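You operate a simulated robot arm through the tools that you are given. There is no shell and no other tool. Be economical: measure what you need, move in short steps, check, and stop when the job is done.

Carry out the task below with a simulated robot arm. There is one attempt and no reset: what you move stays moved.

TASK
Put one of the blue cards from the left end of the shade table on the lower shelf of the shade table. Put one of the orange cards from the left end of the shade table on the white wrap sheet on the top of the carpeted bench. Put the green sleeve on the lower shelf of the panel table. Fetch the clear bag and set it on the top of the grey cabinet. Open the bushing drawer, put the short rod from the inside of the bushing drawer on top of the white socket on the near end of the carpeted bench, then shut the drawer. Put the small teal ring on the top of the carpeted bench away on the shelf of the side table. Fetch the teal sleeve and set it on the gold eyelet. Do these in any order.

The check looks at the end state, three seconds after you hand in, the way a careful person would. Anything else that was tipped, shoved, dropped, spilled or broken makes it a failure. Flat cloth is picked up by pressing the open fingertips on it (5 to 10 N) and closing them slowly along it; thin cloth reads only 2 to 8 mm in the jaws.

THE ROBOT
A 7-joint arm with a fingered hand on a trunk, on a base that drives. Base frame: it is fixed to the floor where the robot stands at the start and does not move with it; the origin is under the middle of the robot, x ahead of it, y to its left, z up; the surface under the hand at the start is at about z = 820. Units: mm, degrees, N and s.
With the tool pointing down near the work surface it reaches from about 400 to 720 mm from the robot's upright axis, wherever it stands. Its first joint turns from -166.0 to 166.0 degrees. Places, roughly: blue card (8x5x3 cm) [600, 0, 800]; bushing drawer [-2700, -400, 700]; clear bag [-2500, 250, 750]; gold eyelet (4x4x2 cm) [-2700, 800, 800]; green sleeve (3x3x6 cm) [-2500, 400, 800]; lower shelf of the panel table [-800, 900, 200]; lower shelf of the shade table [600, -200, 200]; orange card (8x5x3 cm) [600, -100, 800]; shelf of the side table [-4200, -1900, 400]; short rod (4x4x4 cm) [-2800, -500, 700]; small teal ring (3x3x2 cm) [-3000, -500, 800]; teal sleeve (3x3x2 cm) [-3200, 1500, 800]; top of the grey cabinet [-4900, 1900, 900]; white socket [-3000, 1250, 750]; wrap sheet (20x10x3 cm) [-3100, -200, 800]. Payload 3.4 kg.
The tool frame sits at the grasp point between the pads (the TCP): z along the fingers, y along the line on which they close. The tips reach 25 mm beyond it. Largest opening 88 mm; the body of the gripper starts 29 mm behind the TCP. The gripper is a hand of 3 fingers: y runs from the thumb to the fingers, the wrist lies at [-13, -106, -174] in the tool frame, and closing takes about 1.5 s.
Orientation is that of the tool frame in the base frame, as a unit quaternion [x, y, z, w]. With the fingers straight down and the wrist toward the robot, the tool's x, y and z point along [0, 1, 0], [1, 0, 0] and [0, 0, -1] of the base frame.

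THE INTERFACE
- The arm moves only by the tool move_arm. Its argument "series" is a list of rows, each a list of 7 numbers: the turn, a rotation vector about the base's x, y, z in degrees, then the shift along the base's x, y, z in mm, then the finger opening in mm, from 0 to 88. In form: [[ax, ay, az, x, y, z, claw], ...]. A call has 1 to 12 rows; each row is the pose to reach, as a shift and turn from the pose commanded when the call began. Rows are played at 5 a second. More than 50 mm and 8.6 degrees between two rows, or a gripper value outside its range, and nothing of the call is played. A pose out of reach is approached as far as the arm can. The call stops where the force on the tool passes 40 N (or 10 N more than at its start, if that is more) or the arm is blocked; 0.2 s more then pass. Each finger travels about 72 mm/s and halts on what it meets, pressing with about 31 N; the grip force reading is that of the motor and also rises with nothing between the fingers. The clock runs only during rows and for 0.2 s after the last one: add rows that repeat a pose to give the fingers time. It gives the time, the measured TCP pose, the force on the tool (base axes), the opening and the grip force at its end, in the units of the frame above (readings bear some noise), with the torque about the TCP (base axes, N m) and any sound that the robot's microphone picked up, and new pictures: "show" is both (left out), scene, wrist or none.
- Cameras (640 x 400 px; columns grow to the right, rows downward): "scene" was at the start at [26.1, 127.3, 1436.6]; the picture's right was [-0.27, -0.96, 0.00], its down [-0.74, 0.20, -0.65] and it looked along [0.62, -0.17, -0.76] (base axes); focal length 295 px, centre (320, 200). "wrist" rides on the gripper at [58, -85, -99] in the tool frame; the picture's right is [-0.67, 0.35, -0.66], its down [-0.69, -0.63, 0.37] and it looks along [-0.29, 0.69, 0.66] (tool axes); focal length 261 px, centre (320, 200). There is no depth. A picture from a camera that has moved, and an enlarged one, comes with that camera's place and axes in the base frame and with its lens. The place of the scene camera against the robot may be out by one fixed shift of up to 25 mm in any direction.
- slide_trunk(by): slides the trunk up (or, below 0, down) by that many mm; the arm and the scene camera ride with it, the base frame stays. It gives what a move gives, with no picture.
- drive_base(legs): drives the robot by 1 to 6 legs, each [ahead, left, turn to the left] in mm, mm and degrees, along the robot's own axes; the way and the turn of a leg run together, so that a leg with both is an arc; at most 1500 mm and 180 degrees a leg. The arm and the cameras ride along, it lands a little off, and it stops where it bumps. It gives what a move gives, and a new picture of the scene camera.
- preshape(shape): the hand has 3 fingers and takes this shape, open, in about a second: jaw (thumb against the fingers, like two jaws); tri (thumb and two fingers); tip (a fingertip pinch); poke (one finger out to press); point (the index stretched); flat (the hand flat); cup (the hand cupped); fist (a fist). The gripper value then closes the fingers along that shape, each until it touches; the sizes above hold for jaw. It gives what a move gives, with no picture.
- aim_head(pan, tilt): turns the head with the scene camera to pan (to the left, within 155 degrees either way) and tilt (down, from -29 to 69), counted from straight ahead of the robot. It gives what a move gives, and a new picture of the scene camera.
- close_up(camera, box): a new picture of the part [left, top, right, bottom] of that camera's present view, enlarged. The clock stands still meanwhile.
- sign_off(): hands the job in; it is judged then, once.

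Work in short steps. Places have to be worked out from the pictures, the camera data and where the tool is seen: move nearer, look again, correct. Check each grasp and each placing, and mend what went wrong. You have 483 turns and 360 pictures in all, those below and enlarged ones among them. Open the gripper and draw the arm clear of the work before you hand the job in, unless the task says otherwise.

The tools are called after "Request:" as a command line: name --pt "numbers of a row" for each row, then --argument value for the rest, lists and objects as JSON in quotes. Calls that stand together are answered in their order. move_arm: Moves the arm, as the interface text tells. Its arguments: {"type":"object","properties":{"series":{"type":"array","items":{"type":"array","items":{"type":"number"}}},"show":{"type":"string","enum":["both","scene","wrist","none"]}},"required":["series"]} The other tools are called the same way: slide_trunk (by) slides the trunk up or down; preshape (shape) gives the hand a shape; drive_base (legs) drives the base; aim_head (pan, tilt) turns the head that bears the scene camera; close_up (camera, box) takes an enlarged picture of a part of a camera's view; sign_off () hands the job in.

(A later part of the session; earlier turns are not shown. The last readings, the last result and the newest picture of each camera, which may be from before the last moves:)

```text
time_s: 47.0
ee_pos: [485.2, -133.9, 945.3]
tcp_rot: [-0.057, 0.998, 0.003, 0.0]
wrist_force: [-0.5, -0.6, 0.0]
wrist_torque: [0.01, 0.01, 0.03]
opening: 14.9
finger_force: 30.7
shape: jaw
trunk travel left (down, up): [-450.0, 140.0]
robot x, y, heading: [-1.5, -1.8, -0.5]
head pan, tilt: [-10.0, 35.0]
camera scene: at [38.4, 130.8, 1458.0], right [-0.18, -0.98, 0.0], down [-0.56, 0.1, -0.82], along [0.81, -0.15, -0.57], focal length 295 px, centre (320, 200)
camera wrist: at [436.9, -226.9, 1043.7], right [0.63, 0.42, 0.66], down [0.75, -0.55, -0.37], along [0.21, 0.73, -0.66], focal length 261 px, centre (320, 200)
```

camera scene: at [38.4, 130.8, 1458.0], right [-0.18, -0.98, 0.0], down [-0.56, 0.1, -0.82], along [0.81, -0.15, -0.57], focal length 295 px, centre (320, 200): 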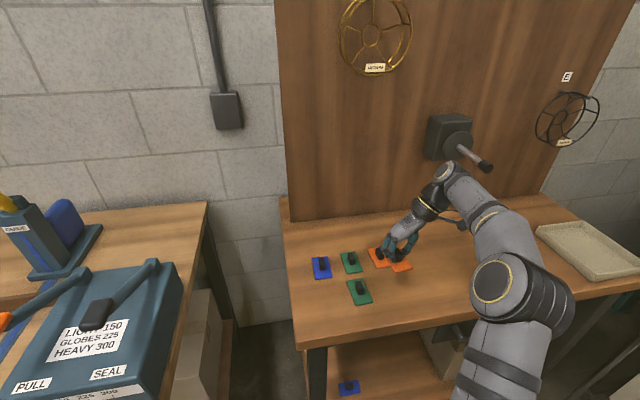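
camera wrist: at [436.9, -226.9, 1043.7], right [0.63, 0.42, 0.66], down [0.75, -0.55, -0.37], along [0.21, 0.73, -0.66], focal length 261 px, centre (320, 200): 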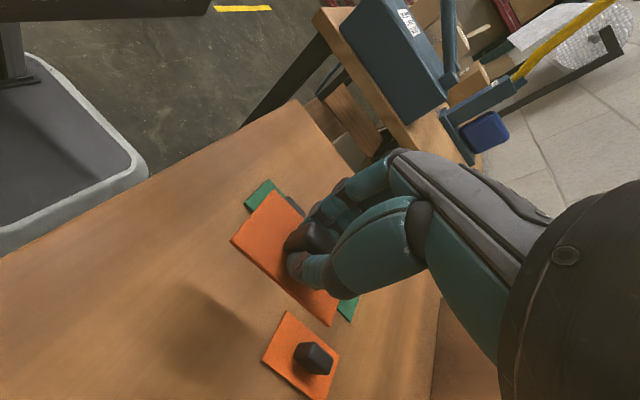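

The orange card is held. I'm backing off a bit and surveying the room with the head.

Request:
drive_base --legs '[[-400, 0, 0]]'

Request:
aim_head --pan 90 --tilt 20

Request:
aim_head --pan 150 --tilt 15

Request:
aim_head --pan -145 --tilt 15

```text
time_s: 49.5
ee_pos: [74.6, -131.7, 945.0]
tcp_rot: [-0.055, 0.998, 0.002, -0.001]
wrist_force: [-0.9, -0.6, -0.8]
wrist_torque: [0.01, 0.0, 0.06]
opening: 14.6
finger_force: 30.9
shape: jaw
trunk travel left (down, up): [-450.0, 140.0]
robot x, y, heading: [-412.9, 1.9, -0.9]
head pan, tilt: [-10.0, 35.0]
camera scene: at [-372.3, 135.0, 1458.0], right [-0.19, -0.98, 0.0], down [-0.56, 0.11, -0.82], along [0.8, -0.15, -0.57], focal length 295 px, centre (320, 200)
```

scene: 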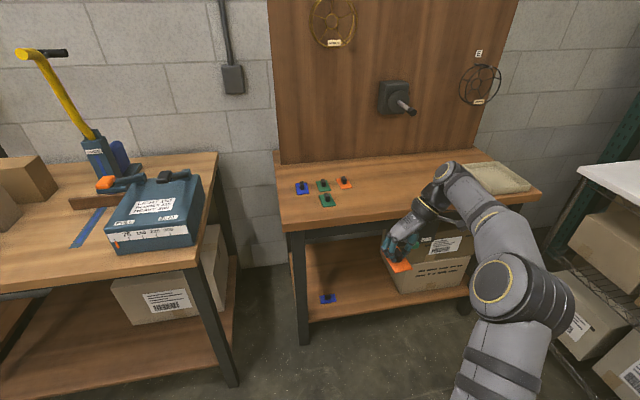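

```text
time_s: 51.3
ee_pos: [73.6, -133.3, 943.3]
tcp_rot: [-0.054, 0.999, 0.003, -0.001]
wrist_force: [-1.3, -1.3, -1.1]
wrist_torque: [-0.02, -0.02, 0.02]
opening: 15.1
finger_force: 30.6
shape: jaw
trunk travel left (down, up): [-450.0, 140.0]
robot x, y, heading: [-411.9, 2.1, -1.0]
head pan, tilt: [90.0, 20.0]
camera scene: at [-457.5, 244.5, 1481.9], right [1.0, -0.01, 0.0], down [0.0, -0.34, -0.94], along [0.01, 0.94, -0.34], focal length 295 px, centre (320, 200)
```

scene: 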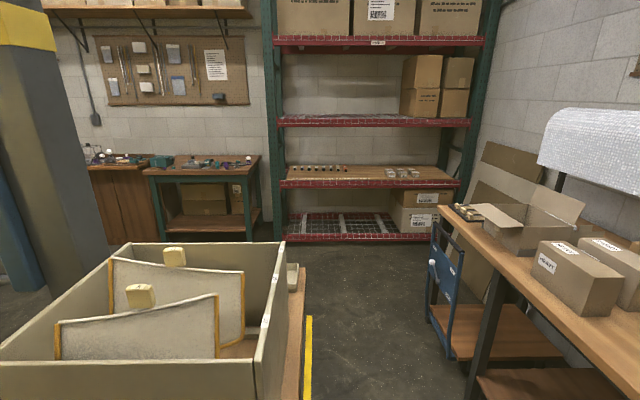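

```text
time_s: 52.6
ee_pos: [74.9, -131.2, 944.0]
tcp_rot: [-0.054, 0.999, 0.002, 0.0]
wrist_force: [0.4, 0.5, -0.2]
wrist_torque: [0.01, 0.02, -0.02]
opening: 14.7
finger_force: 31.0
shape: jaw
trunk travel left (down, up): [-450.0, 140.0]
robot x, y, heading: [-413.3, 4.1, -0.9]
head pan, tilt: [150.0, 15.0]
camera scene: at [-539.0, 199.2, 1490.0], right [0.51, 0.86, 0.0], down [0.22, -0.13, -0.97], along [-0.83, 0.49, -0.26], focal length 295 px, centre (320, 200)
```

scene: 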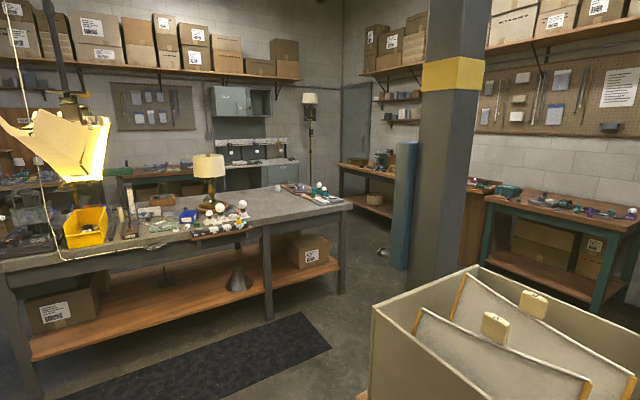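

```text
time_s: 56.6
ee_pos: [73.6, -132.6, 945.1]
tcp_rot: [-0.054, 0.999, 0.003, -0.001]
wrist_force: [-0.1, 0.2, 0.0]
wrist_torque: [0.01, 0.03, 0.04]
opening: 15.2
finger_force: 31.3
shape: jaw
trunk travel left (down, up): [-450.0, 140.0]
robot x, y, heading: [-413.2, 2.1, -0.6]
head pan, tilt: [-145.0, 15.0]
camera scene: at [-535.9, 98.7, 1490.0], right [-0.56, 0.83, 0.0], down [0.21, 0.15, -0.97], along [-0.8, -0.54, -0.26], focal length 295 px, centre (320, 200)
```

scene: 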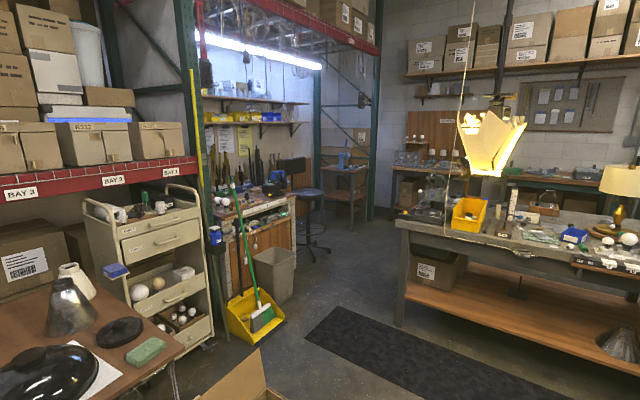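

The long grey bench is to the west (front edge near x≈-2480, y from about -550 to 1640). I'm turning right in place, which is the clear side, and approaching.

Request:
drive_base --legs '[[0, 0, -90], [0, 0, -89], [900, 0, 0]]'

Request:
aim_head --pan 0 --tilt 25

```text
time_s: 58.8
ee_pos: [-82.7, -379.0, 944.4]
tcp_rot: [0.24, 0.971, 0.002, 0.001]
wrist_force: [0.2, -0.3, 0.0]
wrist_torque: [-0.01, -0.02, 0.0]
opening: 14.8
finger_force: 31.1
shape: jaw
trunk travel left (down, up): [-450.0, 140.0]
robot x, y, heading: [-411.4, 4.1, -34.7]
head pan, tilt: [-145.0, 15.0]
stopped in leg 1: the robot was blocked; the commanded pose is now the measured one
camera scene: at [-452.6, 157.9, 1490.0], right [-0.01, 1.0, 0.0], down [0.26, 0.0, -0.97], along [-0.97, -0.01, -0.26], focal length 295 px, centre (320, 200)
```

scene: 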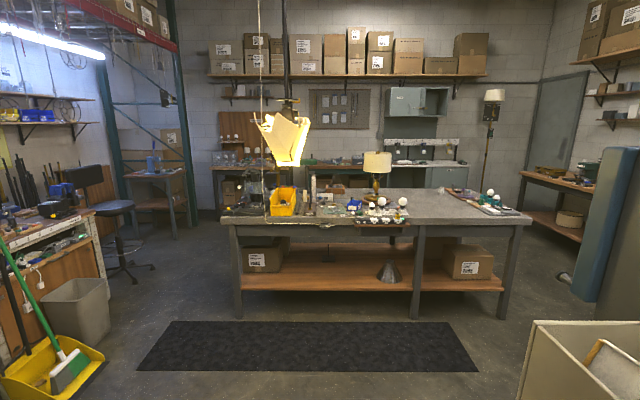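

```text
time_s: 61.1
ee_pos: [-82.4, -379.5, 944.9]
tcp_rot: [0.239, 0.971, 0.003, 0.0]
wrist_force: [-0.5, 0.4, -0.4]
wrist_torque: [0.03, -0.01, 0.0]
opening: 15.0
finger_force: 31.7
shape: jaw
trunk travel left (down, up): [-450.0, 140.0]
robot x, y, heading: [-412.4, 6.1, -34.5]
head pan, tilt: [0.0, 25.0]
camera scene: at [-283.4, 106.2, 1473.8], right [-0.57, -0.82, 0.0], down [-0.35, 0.24, -0.91], along [0.75, -0.52, -0.42], focal length 295 px, centre (320, 200)
```

scene: 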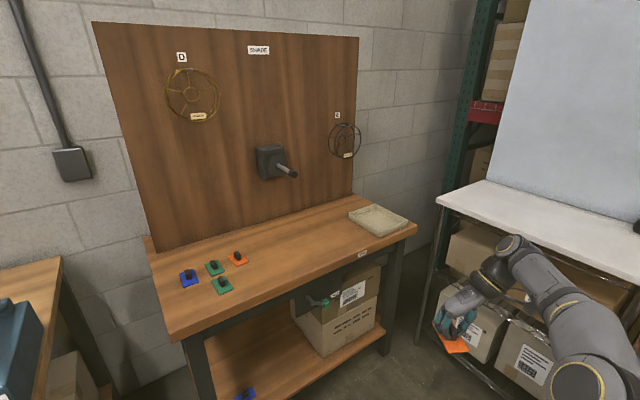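

Something blocked the turn. I'm looking down and right to see what it was.

Request:
aim_head --pan -70 --tilt 50

Request:
aim_head --pan -140 --tilt 50

Request:
aim_head --pan 130 --tilt 50

```text
time_s: 62.5
ee_pos: [-83.9, -378.3, 944.3]
tcp_rot: [0.24, 0.971, 0.003, 0.0]
wrist_force: [-0.2, -0.6, -1.1]
wrist_torque: [0.02, -0.02, 0.01]
opening: 14.7
finger_force: 31.3
shape: jaw
trunk travel left (down, up): [-450.0, 140.0]
robot x, y, heading: [-412.9, 7.0, -34.5]
head pan, tilt: [-70.0, 50.0]
camera scene: at [-378.6, 84.1, 1436.3], right [-0.97, 0.25, 0.0], down [0.19, 0.74, -0.64], along [-0.16, -0.62, -0.77], focal length 295 px, centre (320, 200)
```

scene: 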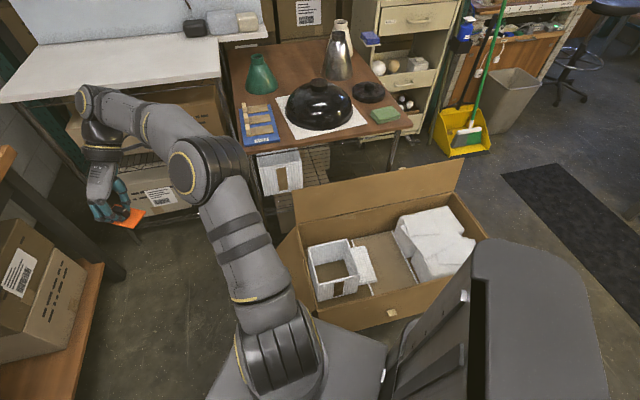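

```text
time_s: 63.9
ee_pos: [-83.1, -378.9, 945.2]
tcp_rot: [0.239, 0.971, 0.003, 0.0]
wrist_force: [0.6, -0.5, -0.9]
wrist_torque: [-0.01, -0.02, 0.0]
opening: 14.8
finger_force: 31.1
shape: jaw
trunk travel left (down, up): [-450.0, 140.0]
robot x, y, heading: [-411.1, 6.2, -34.7]
head pan, tilt: [-140.0, 50.0]
camera scene: at [-435.8, 151.3, 1436.3], right [-0.09, 1.0, 0.0], down [0.76, 0.07, -0.64], along [-0.64, -0.06, -0.77], focal length 295 px, centre (320, 200)
```

scene: 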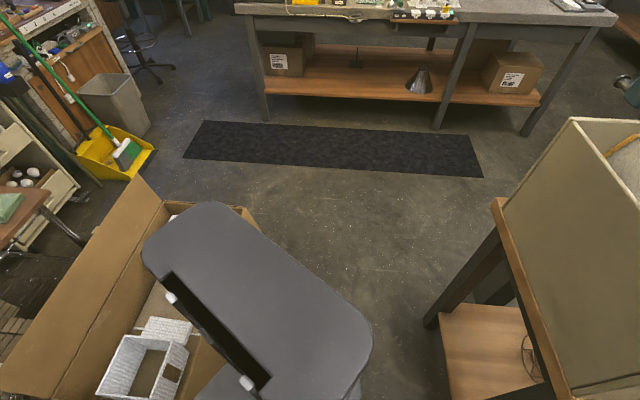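

```text
time_s: 67.7
ee_pos: [-82.5, -378.4, 944.5]
tcp_rot: [0.239, 0.971, 0.003, 0.0]
wrist_force: [0.2, 0.3, -0.5]
wrist_torque: [-0.02, -0.01, -0.01]
opening: 14.7
finger_force: 30.7
shape: jaw
trunk travel left (down, up): [-450.0, 140.0]
robot x, y, heading: [-411.9, 8.6, -34.8]
head pan, tilt: [130.0, 50.0]
camera scene: at [-366.3, 235.3, 1436.3], right [1.0, 0.09, 0.0], down [0.07, -0.76, -0.64], along [-0.06, 0.64, -0.77], focal length 295 px, centre (320, 200)
```

scene: 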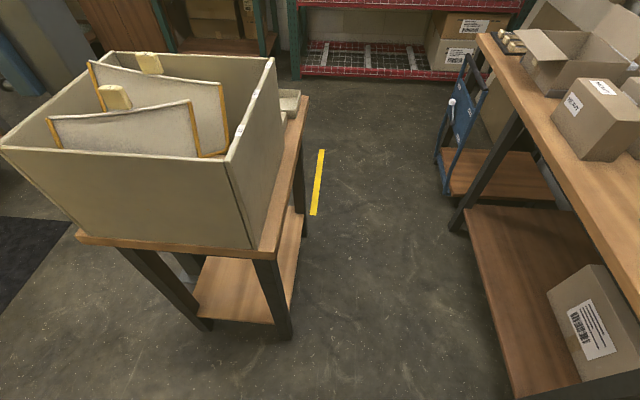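

The robot's rear corner met the open carton on the floor to the right. I'll turn back left, pull the hand in and up so it clears the panel bin, and turn left instead.

Request:
drive_base --legs '[[0, 0, 34.7], [160, 40, 0]]'

Request:
move_arm --pt "0 0 0 -20 25 10 0" --pt "0 0 0 -40 50 20 0" --pt "0 0 0 -60 75 30 0" --pt "0 0 0 -80 100 40 0" --pt "0 0 0 -85 125 50 0" --show "none"

Request:
slide_trunk --by 135

Request:
aim_head --pan -130 --tilt 50

```text
time_s: 70.8
ee_pos: [239.4, -89.2, 945.8]
tcp_rot: [-0.057, 0.998, 0.002, 0.0]
wrist_force: [-0.5, 0.8, 1.1]
wrist_torque: [0.0, -0.02, -0.03]
opening: 14.5
finger_force: 30.8
shape: jaw
trunk travel left (down, up): [-450.0, 140.0]
robot x, y, heading: [-247.3, 44.2, -0.5]
head pan, tilt: [130.0, 50.0]
camera scene: at [-344.6, 251.1, 1436.3], right [0.77, 0.64, 0.0], down [0.49, -0.59, -0.64], along [-0.41, 0.5, -0.77], focal length 295 px, centre (320, 200)
```

scene: 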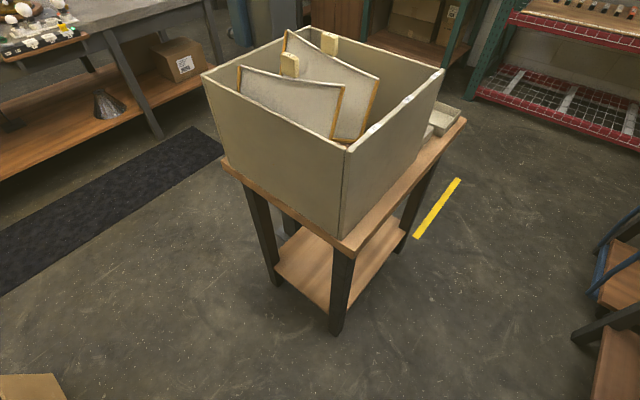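

```text
time_s: 72.0
ee_pos: [152.7, 37.1, 994.8]
tcp_rot: [-0.057, 0.998, 0.003, 0.001]
wrist_force: [-0.4, 0.4, -0.4]
wrist_torque: [-0.01, 0.01, 0.02]
opening: 14.5
finger_force: 31.7
shape: jaw
trunk travel left (down, up): [-450.0, 140.0]
robot x, y, heading: [-244.4, 41.5, -0.3]
head pan, tilt: [130.0, 50.0]
```

```text
time_s: 73.6
ee_pos: [151.8, 37.0, 1129.8]
tcp_rot: [-0.057, 0.998, 0.003, -0.001]
wrist_force: [0.1, 0.4, -0.8]
wrist_torque: [0.01, 0.03, 0.02]
opening: 14.5
finger_force: 30.6
shape: jaw
trunk travel left (down, up): [-585.0, 5.0]
robot x, y, heading: [-248.8, 39.9, -0.3]
head pan, tilt: [130.0, 50.0]
```

```text
time_s: 77.2
ee_pos: [154.0, 36.1, 1130.4]
tcp_rot: [-0.057, 0.998, 0.002, 0.0]
wrist_force: [0.4, 0.0, -0.7]
wrist_torque: [0.02, 0.01, -0.02]
opening: 14.7
finger_force: 31.1
shape: jaw
trunk travel left (down, up): [-585.0, 5.0]
robot x, y, heading: [-247.7, 43.5, -0.3]
head pan, tilt: [-130.0, 50.0]
camera scene: at [-345.7, 133.1, 1571.3], right [-0.76, 0.65, 0.0], down [0.5, 0.58, -0.64], along [-0.42, -0.49, -0.77], focal length 295 px, centre (320, 200)
```

scene: 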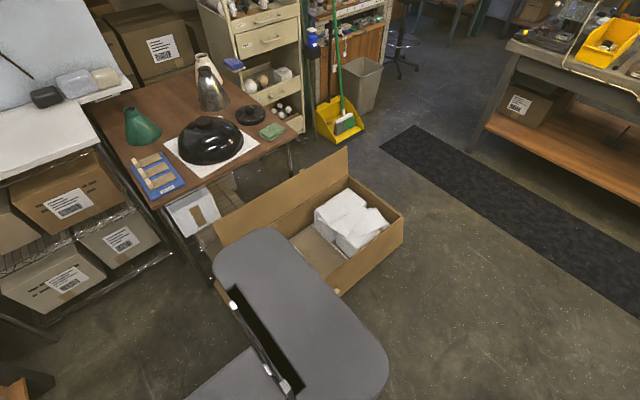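

The way is clear. I'm turning left 180° in place, then heading west along y≈170.

Request:
drive_base --legs '[[0, 0, 90], [0, 0, 90], [0, -130, 0], [900, 0, 0]]'

Request:
aim_head --pan 0 --tilt 25

```text
time_s: 90.5
ee_pos: [-1557.4, 237.3, 1130.3]
tcp_rot: [0.999, 0.04, 0.0, 0.002]
wrist_force: [-0.1, 0.3, 0.2]
wrist_torque: [-0.02, -0.01, -0.01]
opening: 14.9
finger_force: 31.5
shape: jaw
trunk travel left (down, up): [-585.0, 5.0]
robot x, y, heading: [-1151.9, 217.4, 177.3]
head pan, tilt: [-130.0, 50.0]
camera scene: at [-1039.2, 102.8, 1571.3], right [0.74, -0.68, 0.0], down [-0.52, -0.56, -0.64], along [0.43, 0.47, -0.77], focal length 295 px, centre (320, 200)
```

scene: 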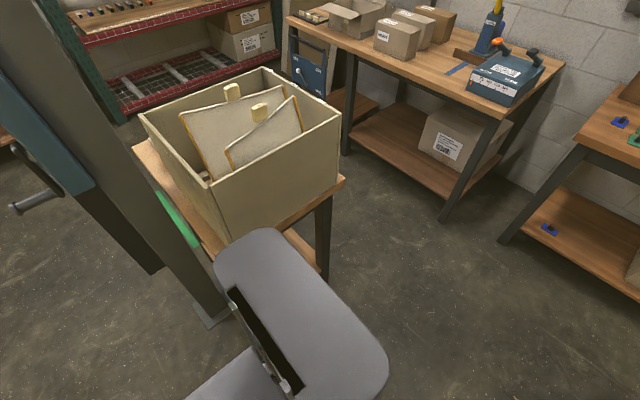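

```text
time_s: 92.6
ee_pos: [-1556.1, 237.7, 1130.2]
tcp_rot: [0.999, 0.039, 0.0, 0.003]
wrist_force: [-0.3, 0.1, -0.2]
wrist_torque: [-0.05, 0.01, 0.03]
opening: 14.9
finger_force: 31.5
shape: jaw
trunk travel left (down, up): [-585.0, 5.0]
robot x, y, heading: [-1159.5, 215.4, 177.6]
head pan, tilt: [0.0, 25.0]
camera scene: at [-1182.9, 50.1, 1608.8], right [0.04, 1.0, 0.0], down [0.42, -0.02, -0.91], along [-0.91, 0.04, -0.42], focal length 295 px, centre (320, 200)
```

scene: 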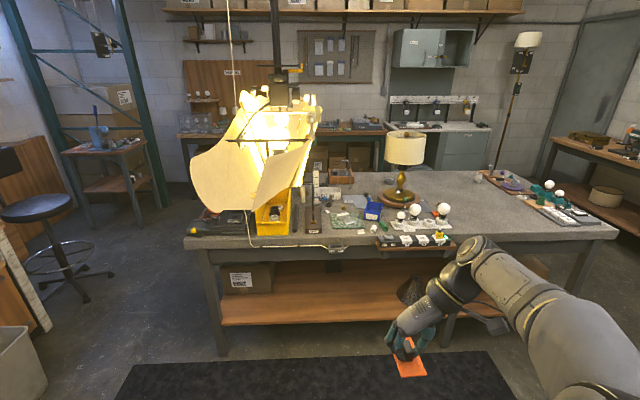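

I see the bench with a glowing paper shade hanging above its left part. I'm moving 500 mm closer and viewing the top.

Request:
drive_base --legs '[[0, 0, 2.5], [500, 0, 0]]'

Request:
close_up --camera "scene" --box '[100, 120, 420, 320]'

Request:
close_up --camera "scene" --box '[320, 120, 640, 320]'

```text
time_s: 95.9
ee_pos: [-2058.8, 220.0, 1130.2]
tcp_rot: [0.998, 0.061, -0.001, 0.003]
wrist_force: [-0.3, -0.1, -0.1]
wrist_torque: [-0.01, 0.04, 0.01]
opening: 14.8
finger_force: 31.0
shape: jaw
trunk travel left (down, up): [-585.0, 5.0]
robot x, y, heading: [-1655.0, 219.3, -180.0]
head pan, tilt: [0.0, 25.0]
camera scene: at [-1677.9, 49.5, 1608.9], right [0.0, 1.0, 0.0], down [0.42, 0.0, -0.91], along [-0.91, 0.0, -0.42], focal length 295 px, centre (320, 200)
```

scene: 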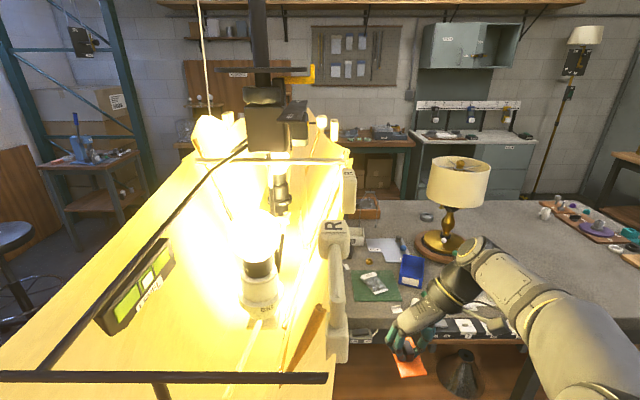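

```text
2.00 times, centred on (260, 220) of scene
camera zoom: at [-1677.9, 49.5, 1608.9], right [0.0, 1.0, 0.0], down [0.42, 0.0, -0.91], along [-0.91, 0.0, -0.42], focal length 590 px, centre (440, 160)
```

zoom: 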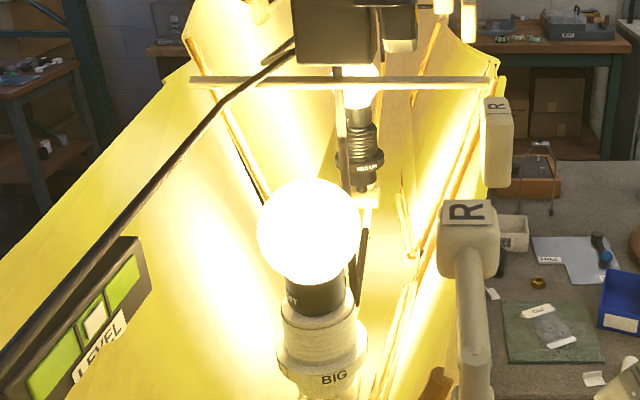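

```text
2.00 times, centred on (480, 220) of scene
camera zoom: at [-1677.9, 49.5, 1608.9], right [0.0, 1.0, 0.0], down [0.42, 0.0, -0.91], along [-0.91, 0.0, -0.42], focal length 590 px, centre (0, 160)
```

zoom: 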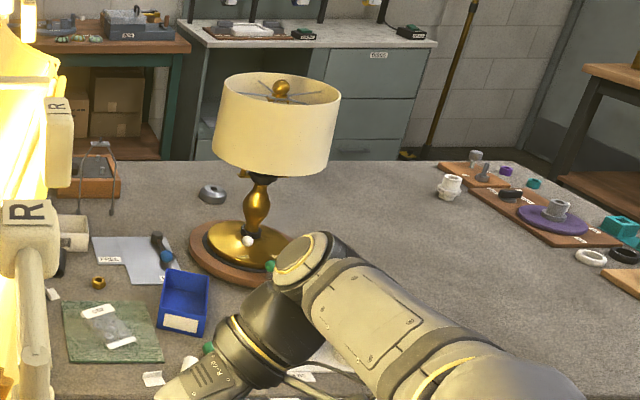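

The shade hangs very near the head here. I'm backing off, lowering the trunk, and looking at the shade from another height to map its volume.

Request:
drive_base --legs '[[-450, 0, 0]]'

Request:
slide_trunk --by -135

Request:
aim_head --pan 0 --tilt 5

```text
time_s: 98.6
ee_pos: [-1612.1, 220.6, 1131.0]
tcp_rot: [0.998, 0.057, -0.001, 0.003]
wrist_force: [0.3, 0.1, -0.9]
wrist_torque: [-0.02, -0.01, 0.01]
opening: 14.9
finger_force: 30.5
shape: jaw
trunk travel left (down, up): [-585.0, 5.0]
robot x, y, heading: [-1208.8, 214.2, 179.6]
head pan, tilt: [0.0, 25.0]
camera scene: at [-1232.4, 47.2, 1608.8], right [0.01, 1.0, 0.0], down [0.42, 0.0, -0.91], along [-0.91, 0.01, -0.42], focal length 295 px, centre (320, 200)
```

scene: 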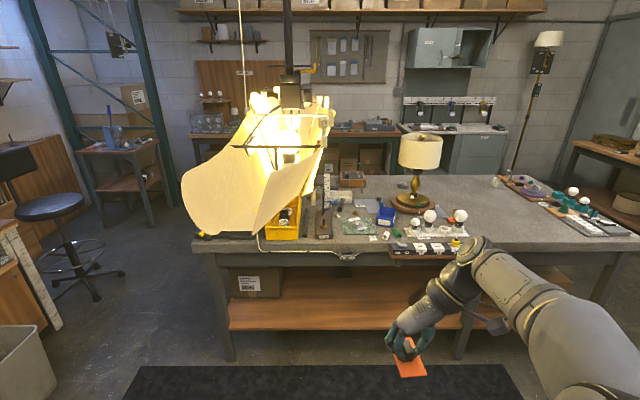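

```text
time_s: 100.3
ee_pos: [-1612.3, 221.7, 995.0]
tcp_rot: [0.998, 0.057, -0.001, 0.002]
wrist_force: [0.7, 0.4, 0.0]
wrist_torque: [-0.04, 0.02, 0.0]
opening: 14.7
finger_force: 31.6
shape: jaw
trunk travel left (down, up): [-450.0, 140.0]
robot x, y, heading: [-1216.0, 216.7, 179.7]
head pan, tilt: [0.0, 25.0]
```

```text
time_s: 101.1
ee_pos: [-1612.6, 220.6, 995.1]
tcp_rot: [0.998, 0.057, -0.002, 0.003]
wrist_force: [-0.2, -1.2, -0.7]
wrist_torque: [-0.02, 0.0, 0.02]
opening: 14.8
finger_force: 31.3
shape: jaw
trunk travel left (down, up): [-450.0, 140.0]
robot x, y, heading: [-1211.4, 216.9, 179.7]
head pan, tilt: [0.0, 5.0]
camera scene: at [-1232.7, 47.2, 1506.1], right [0.01, 1.0, 0.0], down [0.09, 0.0, -1.0], along [-1.0, 0.01, -0.09], focal length 295 px, centre (320, 200)
```

scene: 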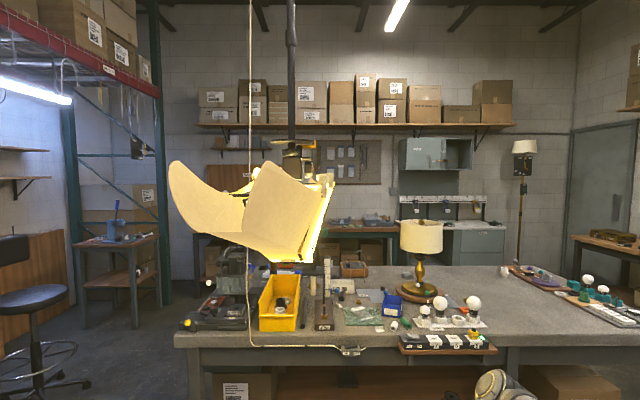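

The shade hangs at roughly x -1850…-2400, y -375…100, z above 1250. I'm zooming into the bench top from here.

Request:
close_up --camera "scene" --box '[160, 230, 400, 380]'

Request:
close_up --camera "scene" --box '[380, 200, 640, 360]'

```text
2.67 times, centred on (280, 305) of scene
camera zoom: at [-1232.7, 47.2, 1506.1], right [0.01, 1.0, 0.0], down [0.09, 0.0, -1.0], along [-1.0, 0.01, -0.09], focal length 786 px, centre (427, -80)
```

zoom: 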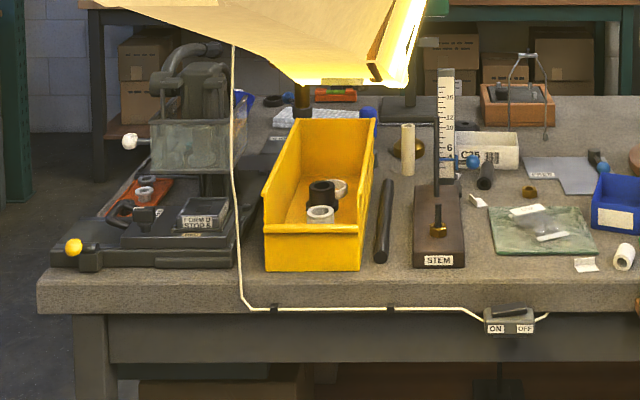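

```text
2.46 times, centred on (510, 280) of scene
camera zoom: at [-1232.7, 47.2, 1506.1], right [0.01, 1.0, 0.0], down [0.09, 0.0, -1.0], along [-1.0, 0.01, -0.09], focal length 726 px, centre (-148, 3)
```

zoom: 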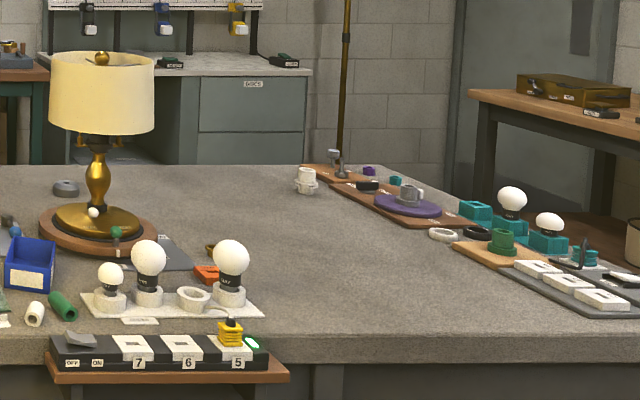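

The bench layout is clear now. I'll lower the trunk so the head passes under the shade, then go round to the south end of the bench.

Request:
slide_trunk --by -350

Request:
drive_base --legs '[[560, 0, 0], [0, 900, 0]]'

Request:
aim_head --pan 30 --tilt 30

```text
time_s: 104.5
ee_pos: [-1612.3, 221.4, 645.0]
tcp_rot: [0.998, 0.058, -0.001, 0.002]
wrist_force: [-0.5, -0.7, -0.5]
wrist_torque: [-0.01, 0.01, 0.0]
opening: 14.7
finger_force: 31.0
shape: jaw
trunk travel left (down, up): [-100.0, 490.0]
robot x, y, heading: [-1210.8, 216.3, 179.5]
head pan, tilt: [0.0, 5.0]
```

```text
time_s: 112.1
ee_pos: [-2167.9, -690.5, 645.3]
tcp_rot: [0.998, 0.066, 0.0, 0.003]
wrist_force: [-0.1, 0.2, -0.6]
wrist_torque: [-0.01, -0.02, -0.02]
opening: 14.9
finger_force: 30.8
shape: jaw
trunk travel left (down, up): [-100.0, 490.0]
robot x, y, heading: [-1765.2, -688.4, -179.5]
head pan, tilt: [0.0, 5.0]
camera scene: at [-1784.6, -858.2, 1156.2], right [-0.01, 1.0, 0.0], down [0.09, 0.0, -1.0], along [-1.0, -0.01, -0.09], focal length 295 px, centre (320, 200)
```

scene: 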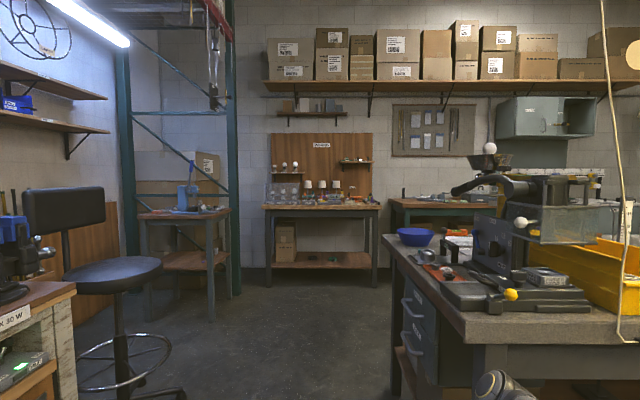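

```text
time_s: 113.0
ee_pos: [-2166.6, -690.0, 645.1]
tcp_rot: [0.998, 0.065, 0.0, 0.003]
wrist_force: [-0.7, -0.3, -0.4]
wrist_torque: [-0.01, -0.01, 0.01]
opening: 14.6
finger_force: 30.8
shape: jaw
trunk travel left (down, up): [-100.0, 490.0]
robot x, y, heading: [-1762.6, -685.3, -179.5]
head pan, tilt: [30.0, 30.0]
camera scene: at [-1770.7, -903.2, 1115.9], right [-0.51, 0.86, 0.0], down [0.43, 0.25, -0.87], along [-0.75, -0.44, -0.5], focal length 295 px, centre (320, 200)
```

scene: 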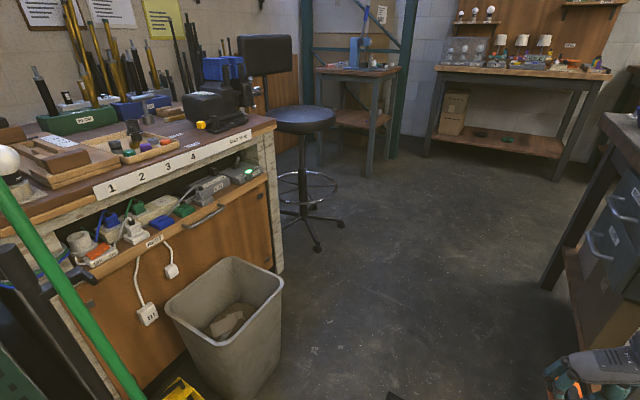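

The drawers are on the bench's south end, and the corridor looks wide enough. I'm driving along it to the west side.

Request:
drive_base --legs '[[0, 200, 0], [1100, 0, 0]]'

Request:
aim_head --pan -60 --tilt 20

```text
time_s: 119.8
ee_pos: [-3257.6, -902.5, 644.3]
tcp_rot: [0.998, 0.063, 0.0, 0.003]
wrist_force: [-0.3, 0.1, -0.1]
wrist_torque: [0.01, -0.02, 0.02]
opening: 14.6
finger_force: 31.1
shape: jaw
trunk travel left (down, up): [-100.0, 490.0]
robot x, y, heading: [-2855.6, -903.3, -179.8]
head pan, tilt: [30.0, 30.0]
camera scene: at [-2861.2, -1117.4, 1115.8], right [-0.5, 0.86, 0.0], down [0.43, 0.25, -0.87], along [-0.75, -0.44, -0.5], focal length 295 px, centre (320, 200)
```

scene: 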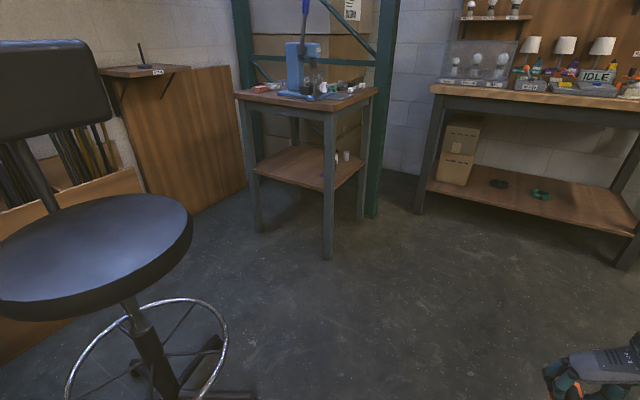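

```text
time_s: 121.5
ee_pos: [-3257.1, -902.4, 645.9]
tcp_rot: [0.998, 0.062, -0.001, 0.003]
wrist_force: [-0.5, 0.4, -0.4]
wrist_torque: [0.03, 0.04, 0.03]
opening: 14.7
finger_force: 31.1
shape: jaw
trunk travel left (down, up): [-100.0, 490.0]
robot x, y, heading: [-2856.1, -904.1, -179.7]
head pan, tilt: [-60.0, 20.0]
camera scene: at [-2830.1, -991.4, 1131.9], right [0.86, 0.51, 0.0], down [0.17, -0.3, -0.94], along [-0.47, 0.81, -0.34], focal length 295 px, centre (320, 200)
```

scene: 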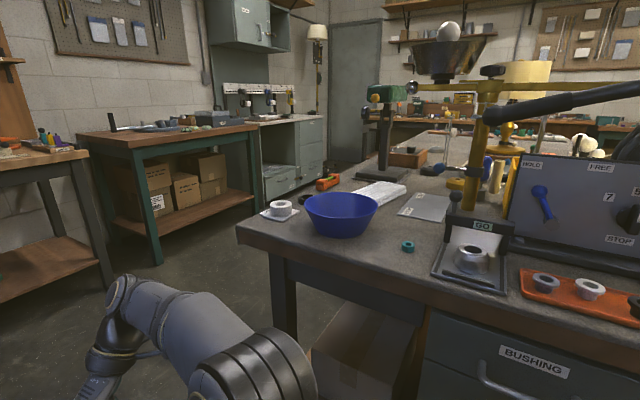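

I can see the teal ring, the wrap sheet (about [-3140, -40]) and the BUSHING drawer. I'm continuing to the west aisle and turning to face east there.

Request:
drive_base --legs '[[1080, 0, 0], [0, 0, -90], [0, 0, -90]]'

Request:
slide_trunk --by 350

Request:
aim_head --pan 30 --tilt 25

```text
time_s: 134.7
ee_pos: [-3533.9, -909.4, 645.3]
tcp_rot: [-0.068, 0.998, 0.003, 0.0]
wrist_force: [-0.8, 0.1, -0.7]
wrist_torque: [-0.01, -0.03, 0.03]
opening: 14.7
finger_force: 31.1
shape: jaw
trunk travel left (down, up): [-100.0, 490.0]
robot x, y, heading: [-3943.0, -911.4, 1.1]
head pan, tilt: [-60.0, 20.0]
camera scene: at [-3939.3, -845.3, 1131.9], right [-0.86, -0.51, 0.0], down [-0.18, 0.29, -0.94], along [0.48, -0.81, -0.34], focal length 295 px, centre (320, 200)
```

scene: 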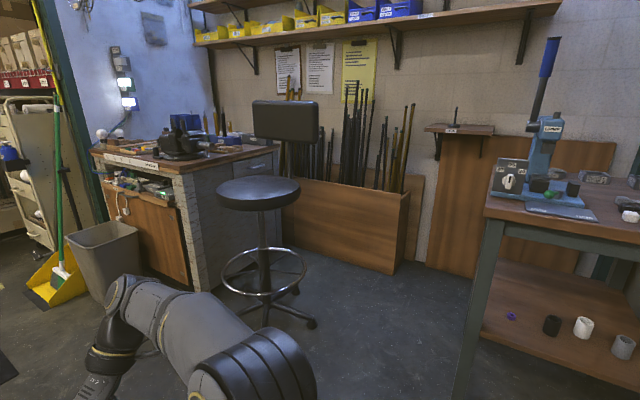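

```text
time_s: 138.1
ee_pos: [-3535.4, -909.5, 994.5]
tcp_rot: [-0.069, 0.998, 0.002, 0.0]
wrist_force: [-0.3, 0.7, -0.5]
wrist_torque: [-0.01, 0.0, -0.01]
opening: 14.6
finger_force: 31.3
shape: jaw
trunk travel left (down, up): [-450.0, 140.0]
robot x, y, heading: [-3933.1, -911.9, 1.1]
head pan, tilt: [-60.0, 20.0]
```

```text
time_s: 139.8
ee_pos: [-3535.2, -909.4, 995.5]
tcp_rot: [-0.069, 0.998, 0.003, 0.0]
wrist_force: [0.0, -0.3, -0.3]
wrist_torque: [-0.01, 0.03, 0.02]
opening: 14.8
finger_force: 31.0
shape: jaw
trunk travel left (down, up): [-450.0, 140.0]
robot x, y, heading: [-3934.5, -915.2, 1.0]
head pan, tilt: [30.0, 25.0]
camera scene: at [-3908.2, -718.1, 1473.8], right [0.51, -0.86, 0.0], down [-0.36, -0.22, -0.91], along [0.78, 0.47, -0.42], focal length 295 px, centre (320, 200)
```

scene: 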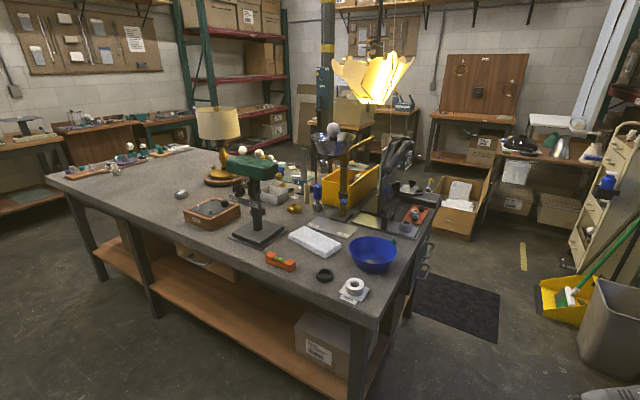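

Triangulation puts the wrap sheet centre at about [-3087, -201] with its top near z≈855. It runs along y. I'm driving beside it.

Request:
drive_base --legs '[[0, 0, -1], [0, 715, 0], [190, 0, 0]]'

Request:
aim_head --pan -15 --tilt 45

```text
time_s: 145.2
ee_pos: [-3342.8, -202.9, 994.9]
tcp_rot: [-0.059, 0.998, 0.003, -0.001]
wrist_force: [-0.8, -0.3, -1.2]
wrist_torque: [-0.01, -0.02, 0.0]
opening: 14.5
finger_force: 31.0
shape: jaw
trunk travel left (down, up): [-450.0, 140.0]
robot x, y, heading: [-3743.0, -201.2, -0.2]
head pan, tilt: [30.0, 25.0]
camera scene: at [-3711.3, -4.5, 1473.8], right [0.5, -0.87, 0.0], down [-0.37, -0.21, -0.91], along [0.79, 0.45, -0.42], focal length 295 px, centre (320, 200)
```

scene: 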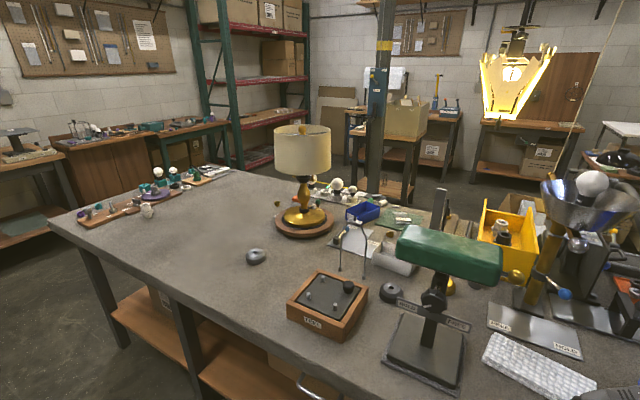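

```text
time_s: 146.3
ee_pos: [-3343.4, -202.3, 995.6]
tcp_rot: [-0.059, 0.998, 0.003, 0.0]
wrist_force: [0.8, 0.3, -0.4]
wrist_torque: [-0.02, 0.02, -0.02]
opening: 14.7
finger_force: 31.4
shape: jaw
trunk travel left (down, up): [-450.0, 140.0]
robot x, y, heading: [-3745.9, -200.9, -0.1]
head pan, tilt: [-15.0, 45.0]
camera scene: at [-3713.0, -71.5, 1443.2], right [-0.26, -0.97, 0.0], down [-0.68, 0.18, -0.71], along [0.68, -0.18, -0.71], focal length 295 px, centre (320, 200)
```

scene: 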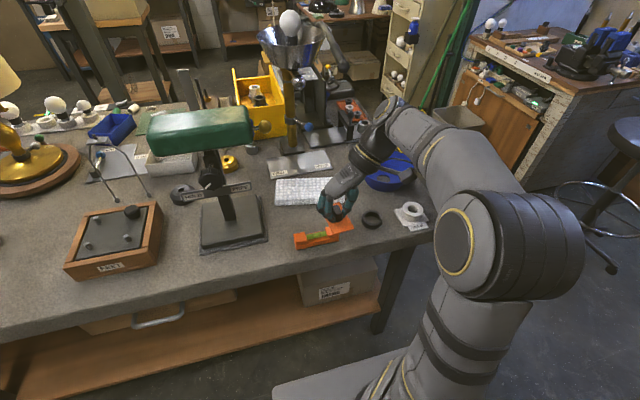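

The green press head is near y>-80, so I'll keep the hand around y≈-215. I'm turning the wrist toward the robot while extending over the sheet.

Request:
move_arm --pt "0 0 -8 15 -1 0 0" --pt "0 0 -16 30 -2 0 0" --pt "0 0 -24 50 -4 0 0" --pt "0 0 -32 70 -6 0 0" --pt "0 0 -40 90 -8 0 0" --pt "0 0 -48 110 -10 0 0" --pt "0 0 -56 130 -11 0 0" --pt "0 0 -64 150 -12 0 0" --pt "0 0 -72 170 -13 0 0" --pt "0 0 -80 190 -14 0 0" --pt "0 0 -88 210 -14 -10 0" --pt "0 0 -94 210 -14 -20 0"

```text
time_s: 148.9
ee_pos: [-3133.5, -218.6, 976.0]
tcp_rot: [0.691, 0.723, 0.001, 0.002]
wrist_force: [-0.3, 0.4, 0.3]
wrist_torque: [0.01, -0.02, 0.01]
opening: 14.7
finger_force: 31.2
shape: jaw
trunk travel left (down, up): [-450.0, 140.0]
robot x, y, heading: [-3743.6, -199.5, -0.4]
head pan, tilt: [-15.0, 45.0]
camera scene: at [-3712.9, -71.5, 1443.2], right [-0.26, -0.96, 0.0], down [-0.68, 0.19, -0.71], along [0.68, -0.19, -0.71], focal length 295 px, centre (320, 200)
camera wrist: at [-3222.0, -165.3, 1073.6], right [0.38, -0.65, 0.66], down [-0.59, -0.71, -0.37], along [0.71, -0.25, -0.66], focal length 261 px, centre (320, 200)
```

scene: 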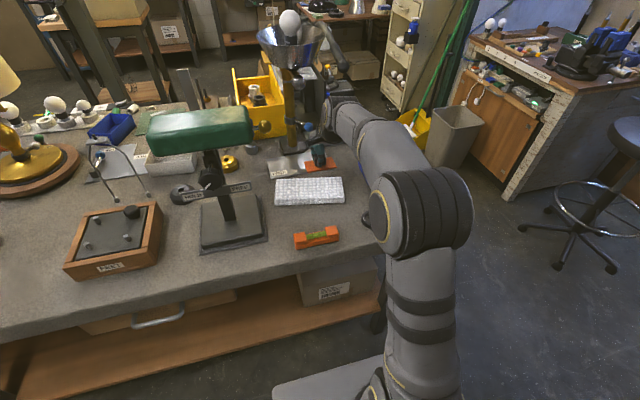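
wrist: 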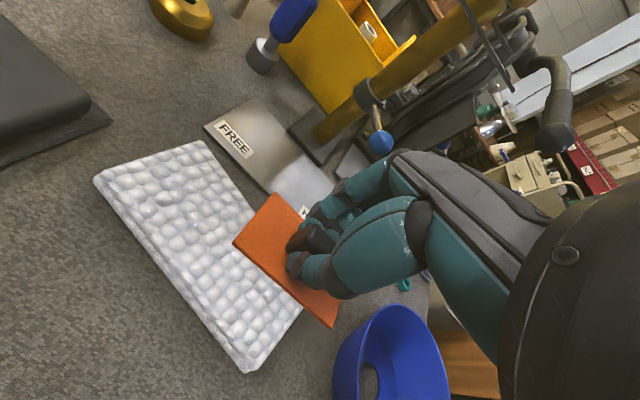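

From the wrist view the sheet centre is at about [-3118, -194]. I'm shifting there, aligning, and lowering to z≈900.

Request:
move_arm --pt "0 0 -5 8 10 -25 0" --pt "0 0 -11 15 20 -50 0" --pt "0 0 -11 15 22 -76 0" --pt "0 0 -11 15 22 -76 0"

```text
time_s: 149.9
ee_pos: [-3118.6, -195.8, 899.3]
tcp_rot: [0.756, 0.654, 0.002, 0.003]
wrist_force: [-0.7, 0.8, -0.3]
wrist_torque: [0.04, -0.02, -0.01]
opening: 14.6
finger_force: 31.2
shape: jaw
trunk travel left (down, up): [-450.0, 140.0]
robot x, y, heading: [-3743.8, -199.9, -0.1]
head pan, tilt: [-15.0, 45.0]
camera scene: at [-3713.0, -71.6, 1443.2], right [-0.26, -0.96, 0.0], down [-0.68, 0.19, -0.71], along [0.68, -0.19, -0.71], focal length 295 px, centre (320, 200)
camera wrist: at [-3194.3, -127.6, 997.5], right [0.25, -0.71, 0.66], down [-0.72, -0.59, -0.37], along [0.65, -0.38, -0.66], focal length 261 px, centre (320, 200)
```

scene: 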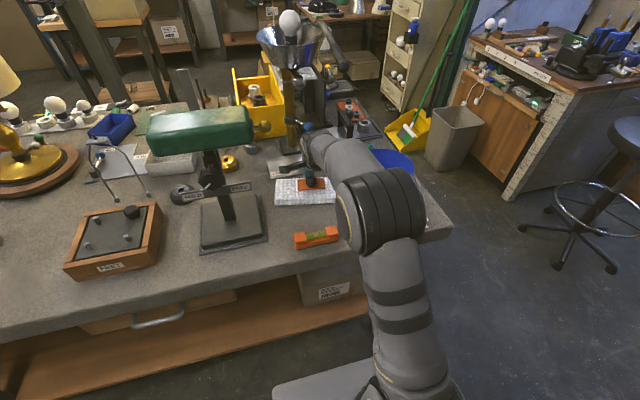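
wrist: 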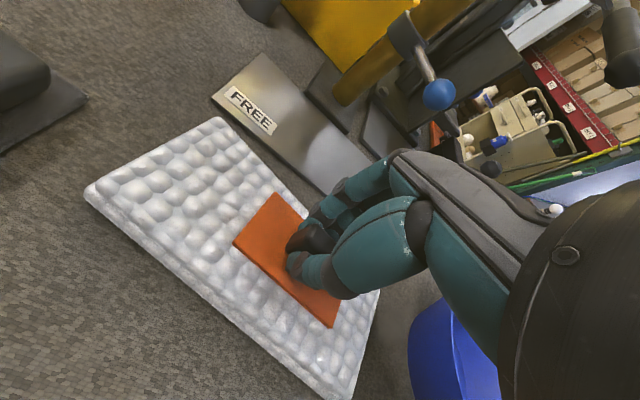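

The card is centred over the sheet. I'm lowering slowly.

Request:
move_arm --pt "0 0 0 0 0 -4 0" --pt "0 0 0 0 0 -8 0" --pt "0 0 0 0 0 -12 0" --pt "0 0 0 0 0 -15 0" --show "none"

```text
time_s: 150.9
ee_pos: [-3118.0, -195.0, 884.3]
tcp_rot: [0.756, 0.654, 0.0, 0.002]
wrist_force: [1.0, -0.6, 0.4]
wrist_torque: [0.01, -0.02, 0.01]
opening: 14.7
finger_force: 30.7
shape: jaw
trunk travel left (down, up): [-450.0, 140.0]
robot x, y, heading: [-3745.3, -197.3, -0.3]
head pan, tilt: [-15.0, 45.0]
```

No contact yet, so I'm continuing in small steps.

Request:
move_arm --pt "0 0 0 0 0 -2 0" --pt "0 0 0 0 0 -4 0" --pt "0 0 0 0 0 -6 0" --pt "0 0 0 0 0 -8 0" --show "wrist"

```text
time_s: 151.9
ee_pos: [-3117.7, -194.8, 881.7]
tcp_rot: [0.757, 0.654, 0.007, 0.006]
wrist_force: [0.6, -1.0, 39.6]
wrist_torque: [0.18, 0.03, 0.01]
opening: 15.2
finger_force: 31.1
shape: jaw
trunk travel left (down, up): [-450.0, 140.0]
robot x, y, heading: [-3743.2, -200.6, -0.0]
head pan, tilt: [-15.0, 45.0]
camera wrist: at [-3196.6, -126.7, 980.1], right [0.24, -0.71, 0.66], down [-0.71, -0.59, -0.38], along [0.66, -0.38, -0.65], focal length 261 px, centre (320, 200)
```

wrist: 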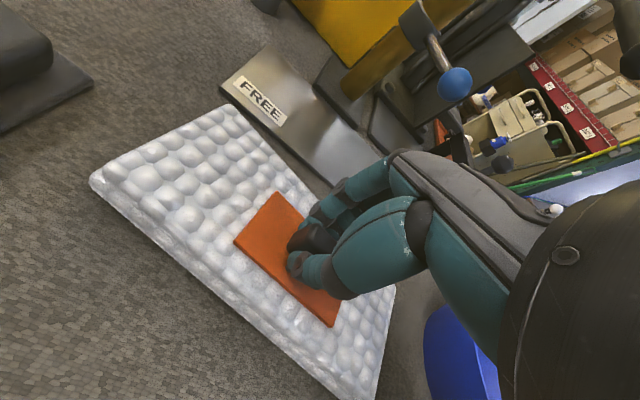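

Contact at TCP z≈882. I'm easing up 5 mm of command, opening, and rising.

Request:
move_arm --pt "0 0 0 0 0 5 14" --pt "0 0 0 0 0 5 35" --pt "0 0 0 0 0 5 60" --pt "0 0 0 0 0 5 60" --pt "0 0 0 0 0 30 60" --pt "0 0 0 0 0 75 60" --pt "0 0 0 0 0 115 60" --pt "0 0 0 0 0 115 60"

```text
time_s: 153.7
ee_pos: [-3118.9, -194.8, 991.9]
tcp_rot: [0.756, 0.654, 0.001, 0.001]
wrist_force: [-0.1, 0.3, -1.0]
wrist_torque: [-0.01, -0.02, 0.01]
opening: 59.6
finger_force: 0.1
shape: jaw
trunk travel left (down, up): [-450.0, 140.0]
robot x, y, heading: [-3744.2, -204.4, -0.2]
head pan, tilt: [-15.0, 45.0]
camera scene: at [-3713.2, -71.6, 1443.2], right [-0.26, -0.96, 0.0], down [-0.68, 0.19, -0.71], along [0.68, -0.19, -0.71], focal length 295 px, centre (320, 200)
camera wrist: at [-3195.2, -125.9, 1091.2], right [0.25, -0.71, 0.66], down [-0.72, -0.59, -0.37], along [0.65, -0.38, -0.66], focal length 261 px, centre (320, 200)
```

scene: 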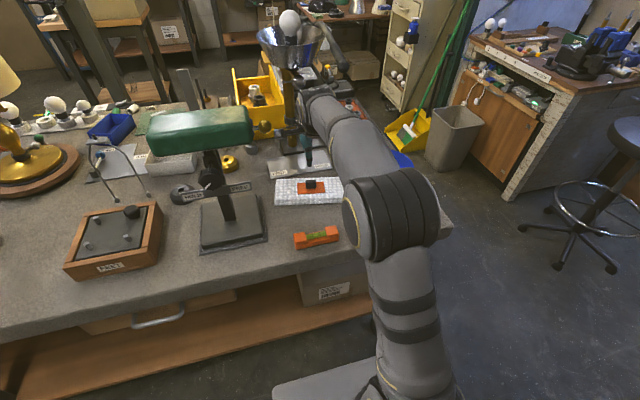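
wrist: 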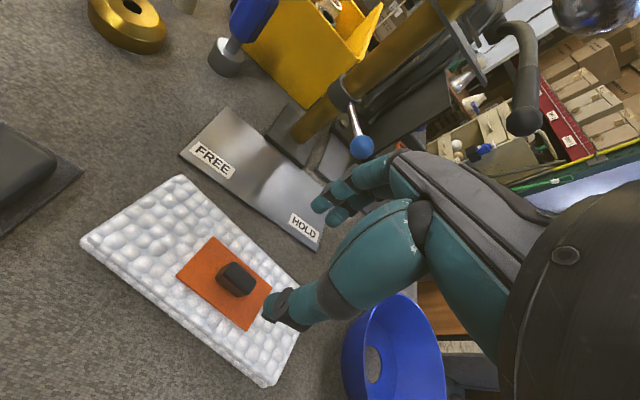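

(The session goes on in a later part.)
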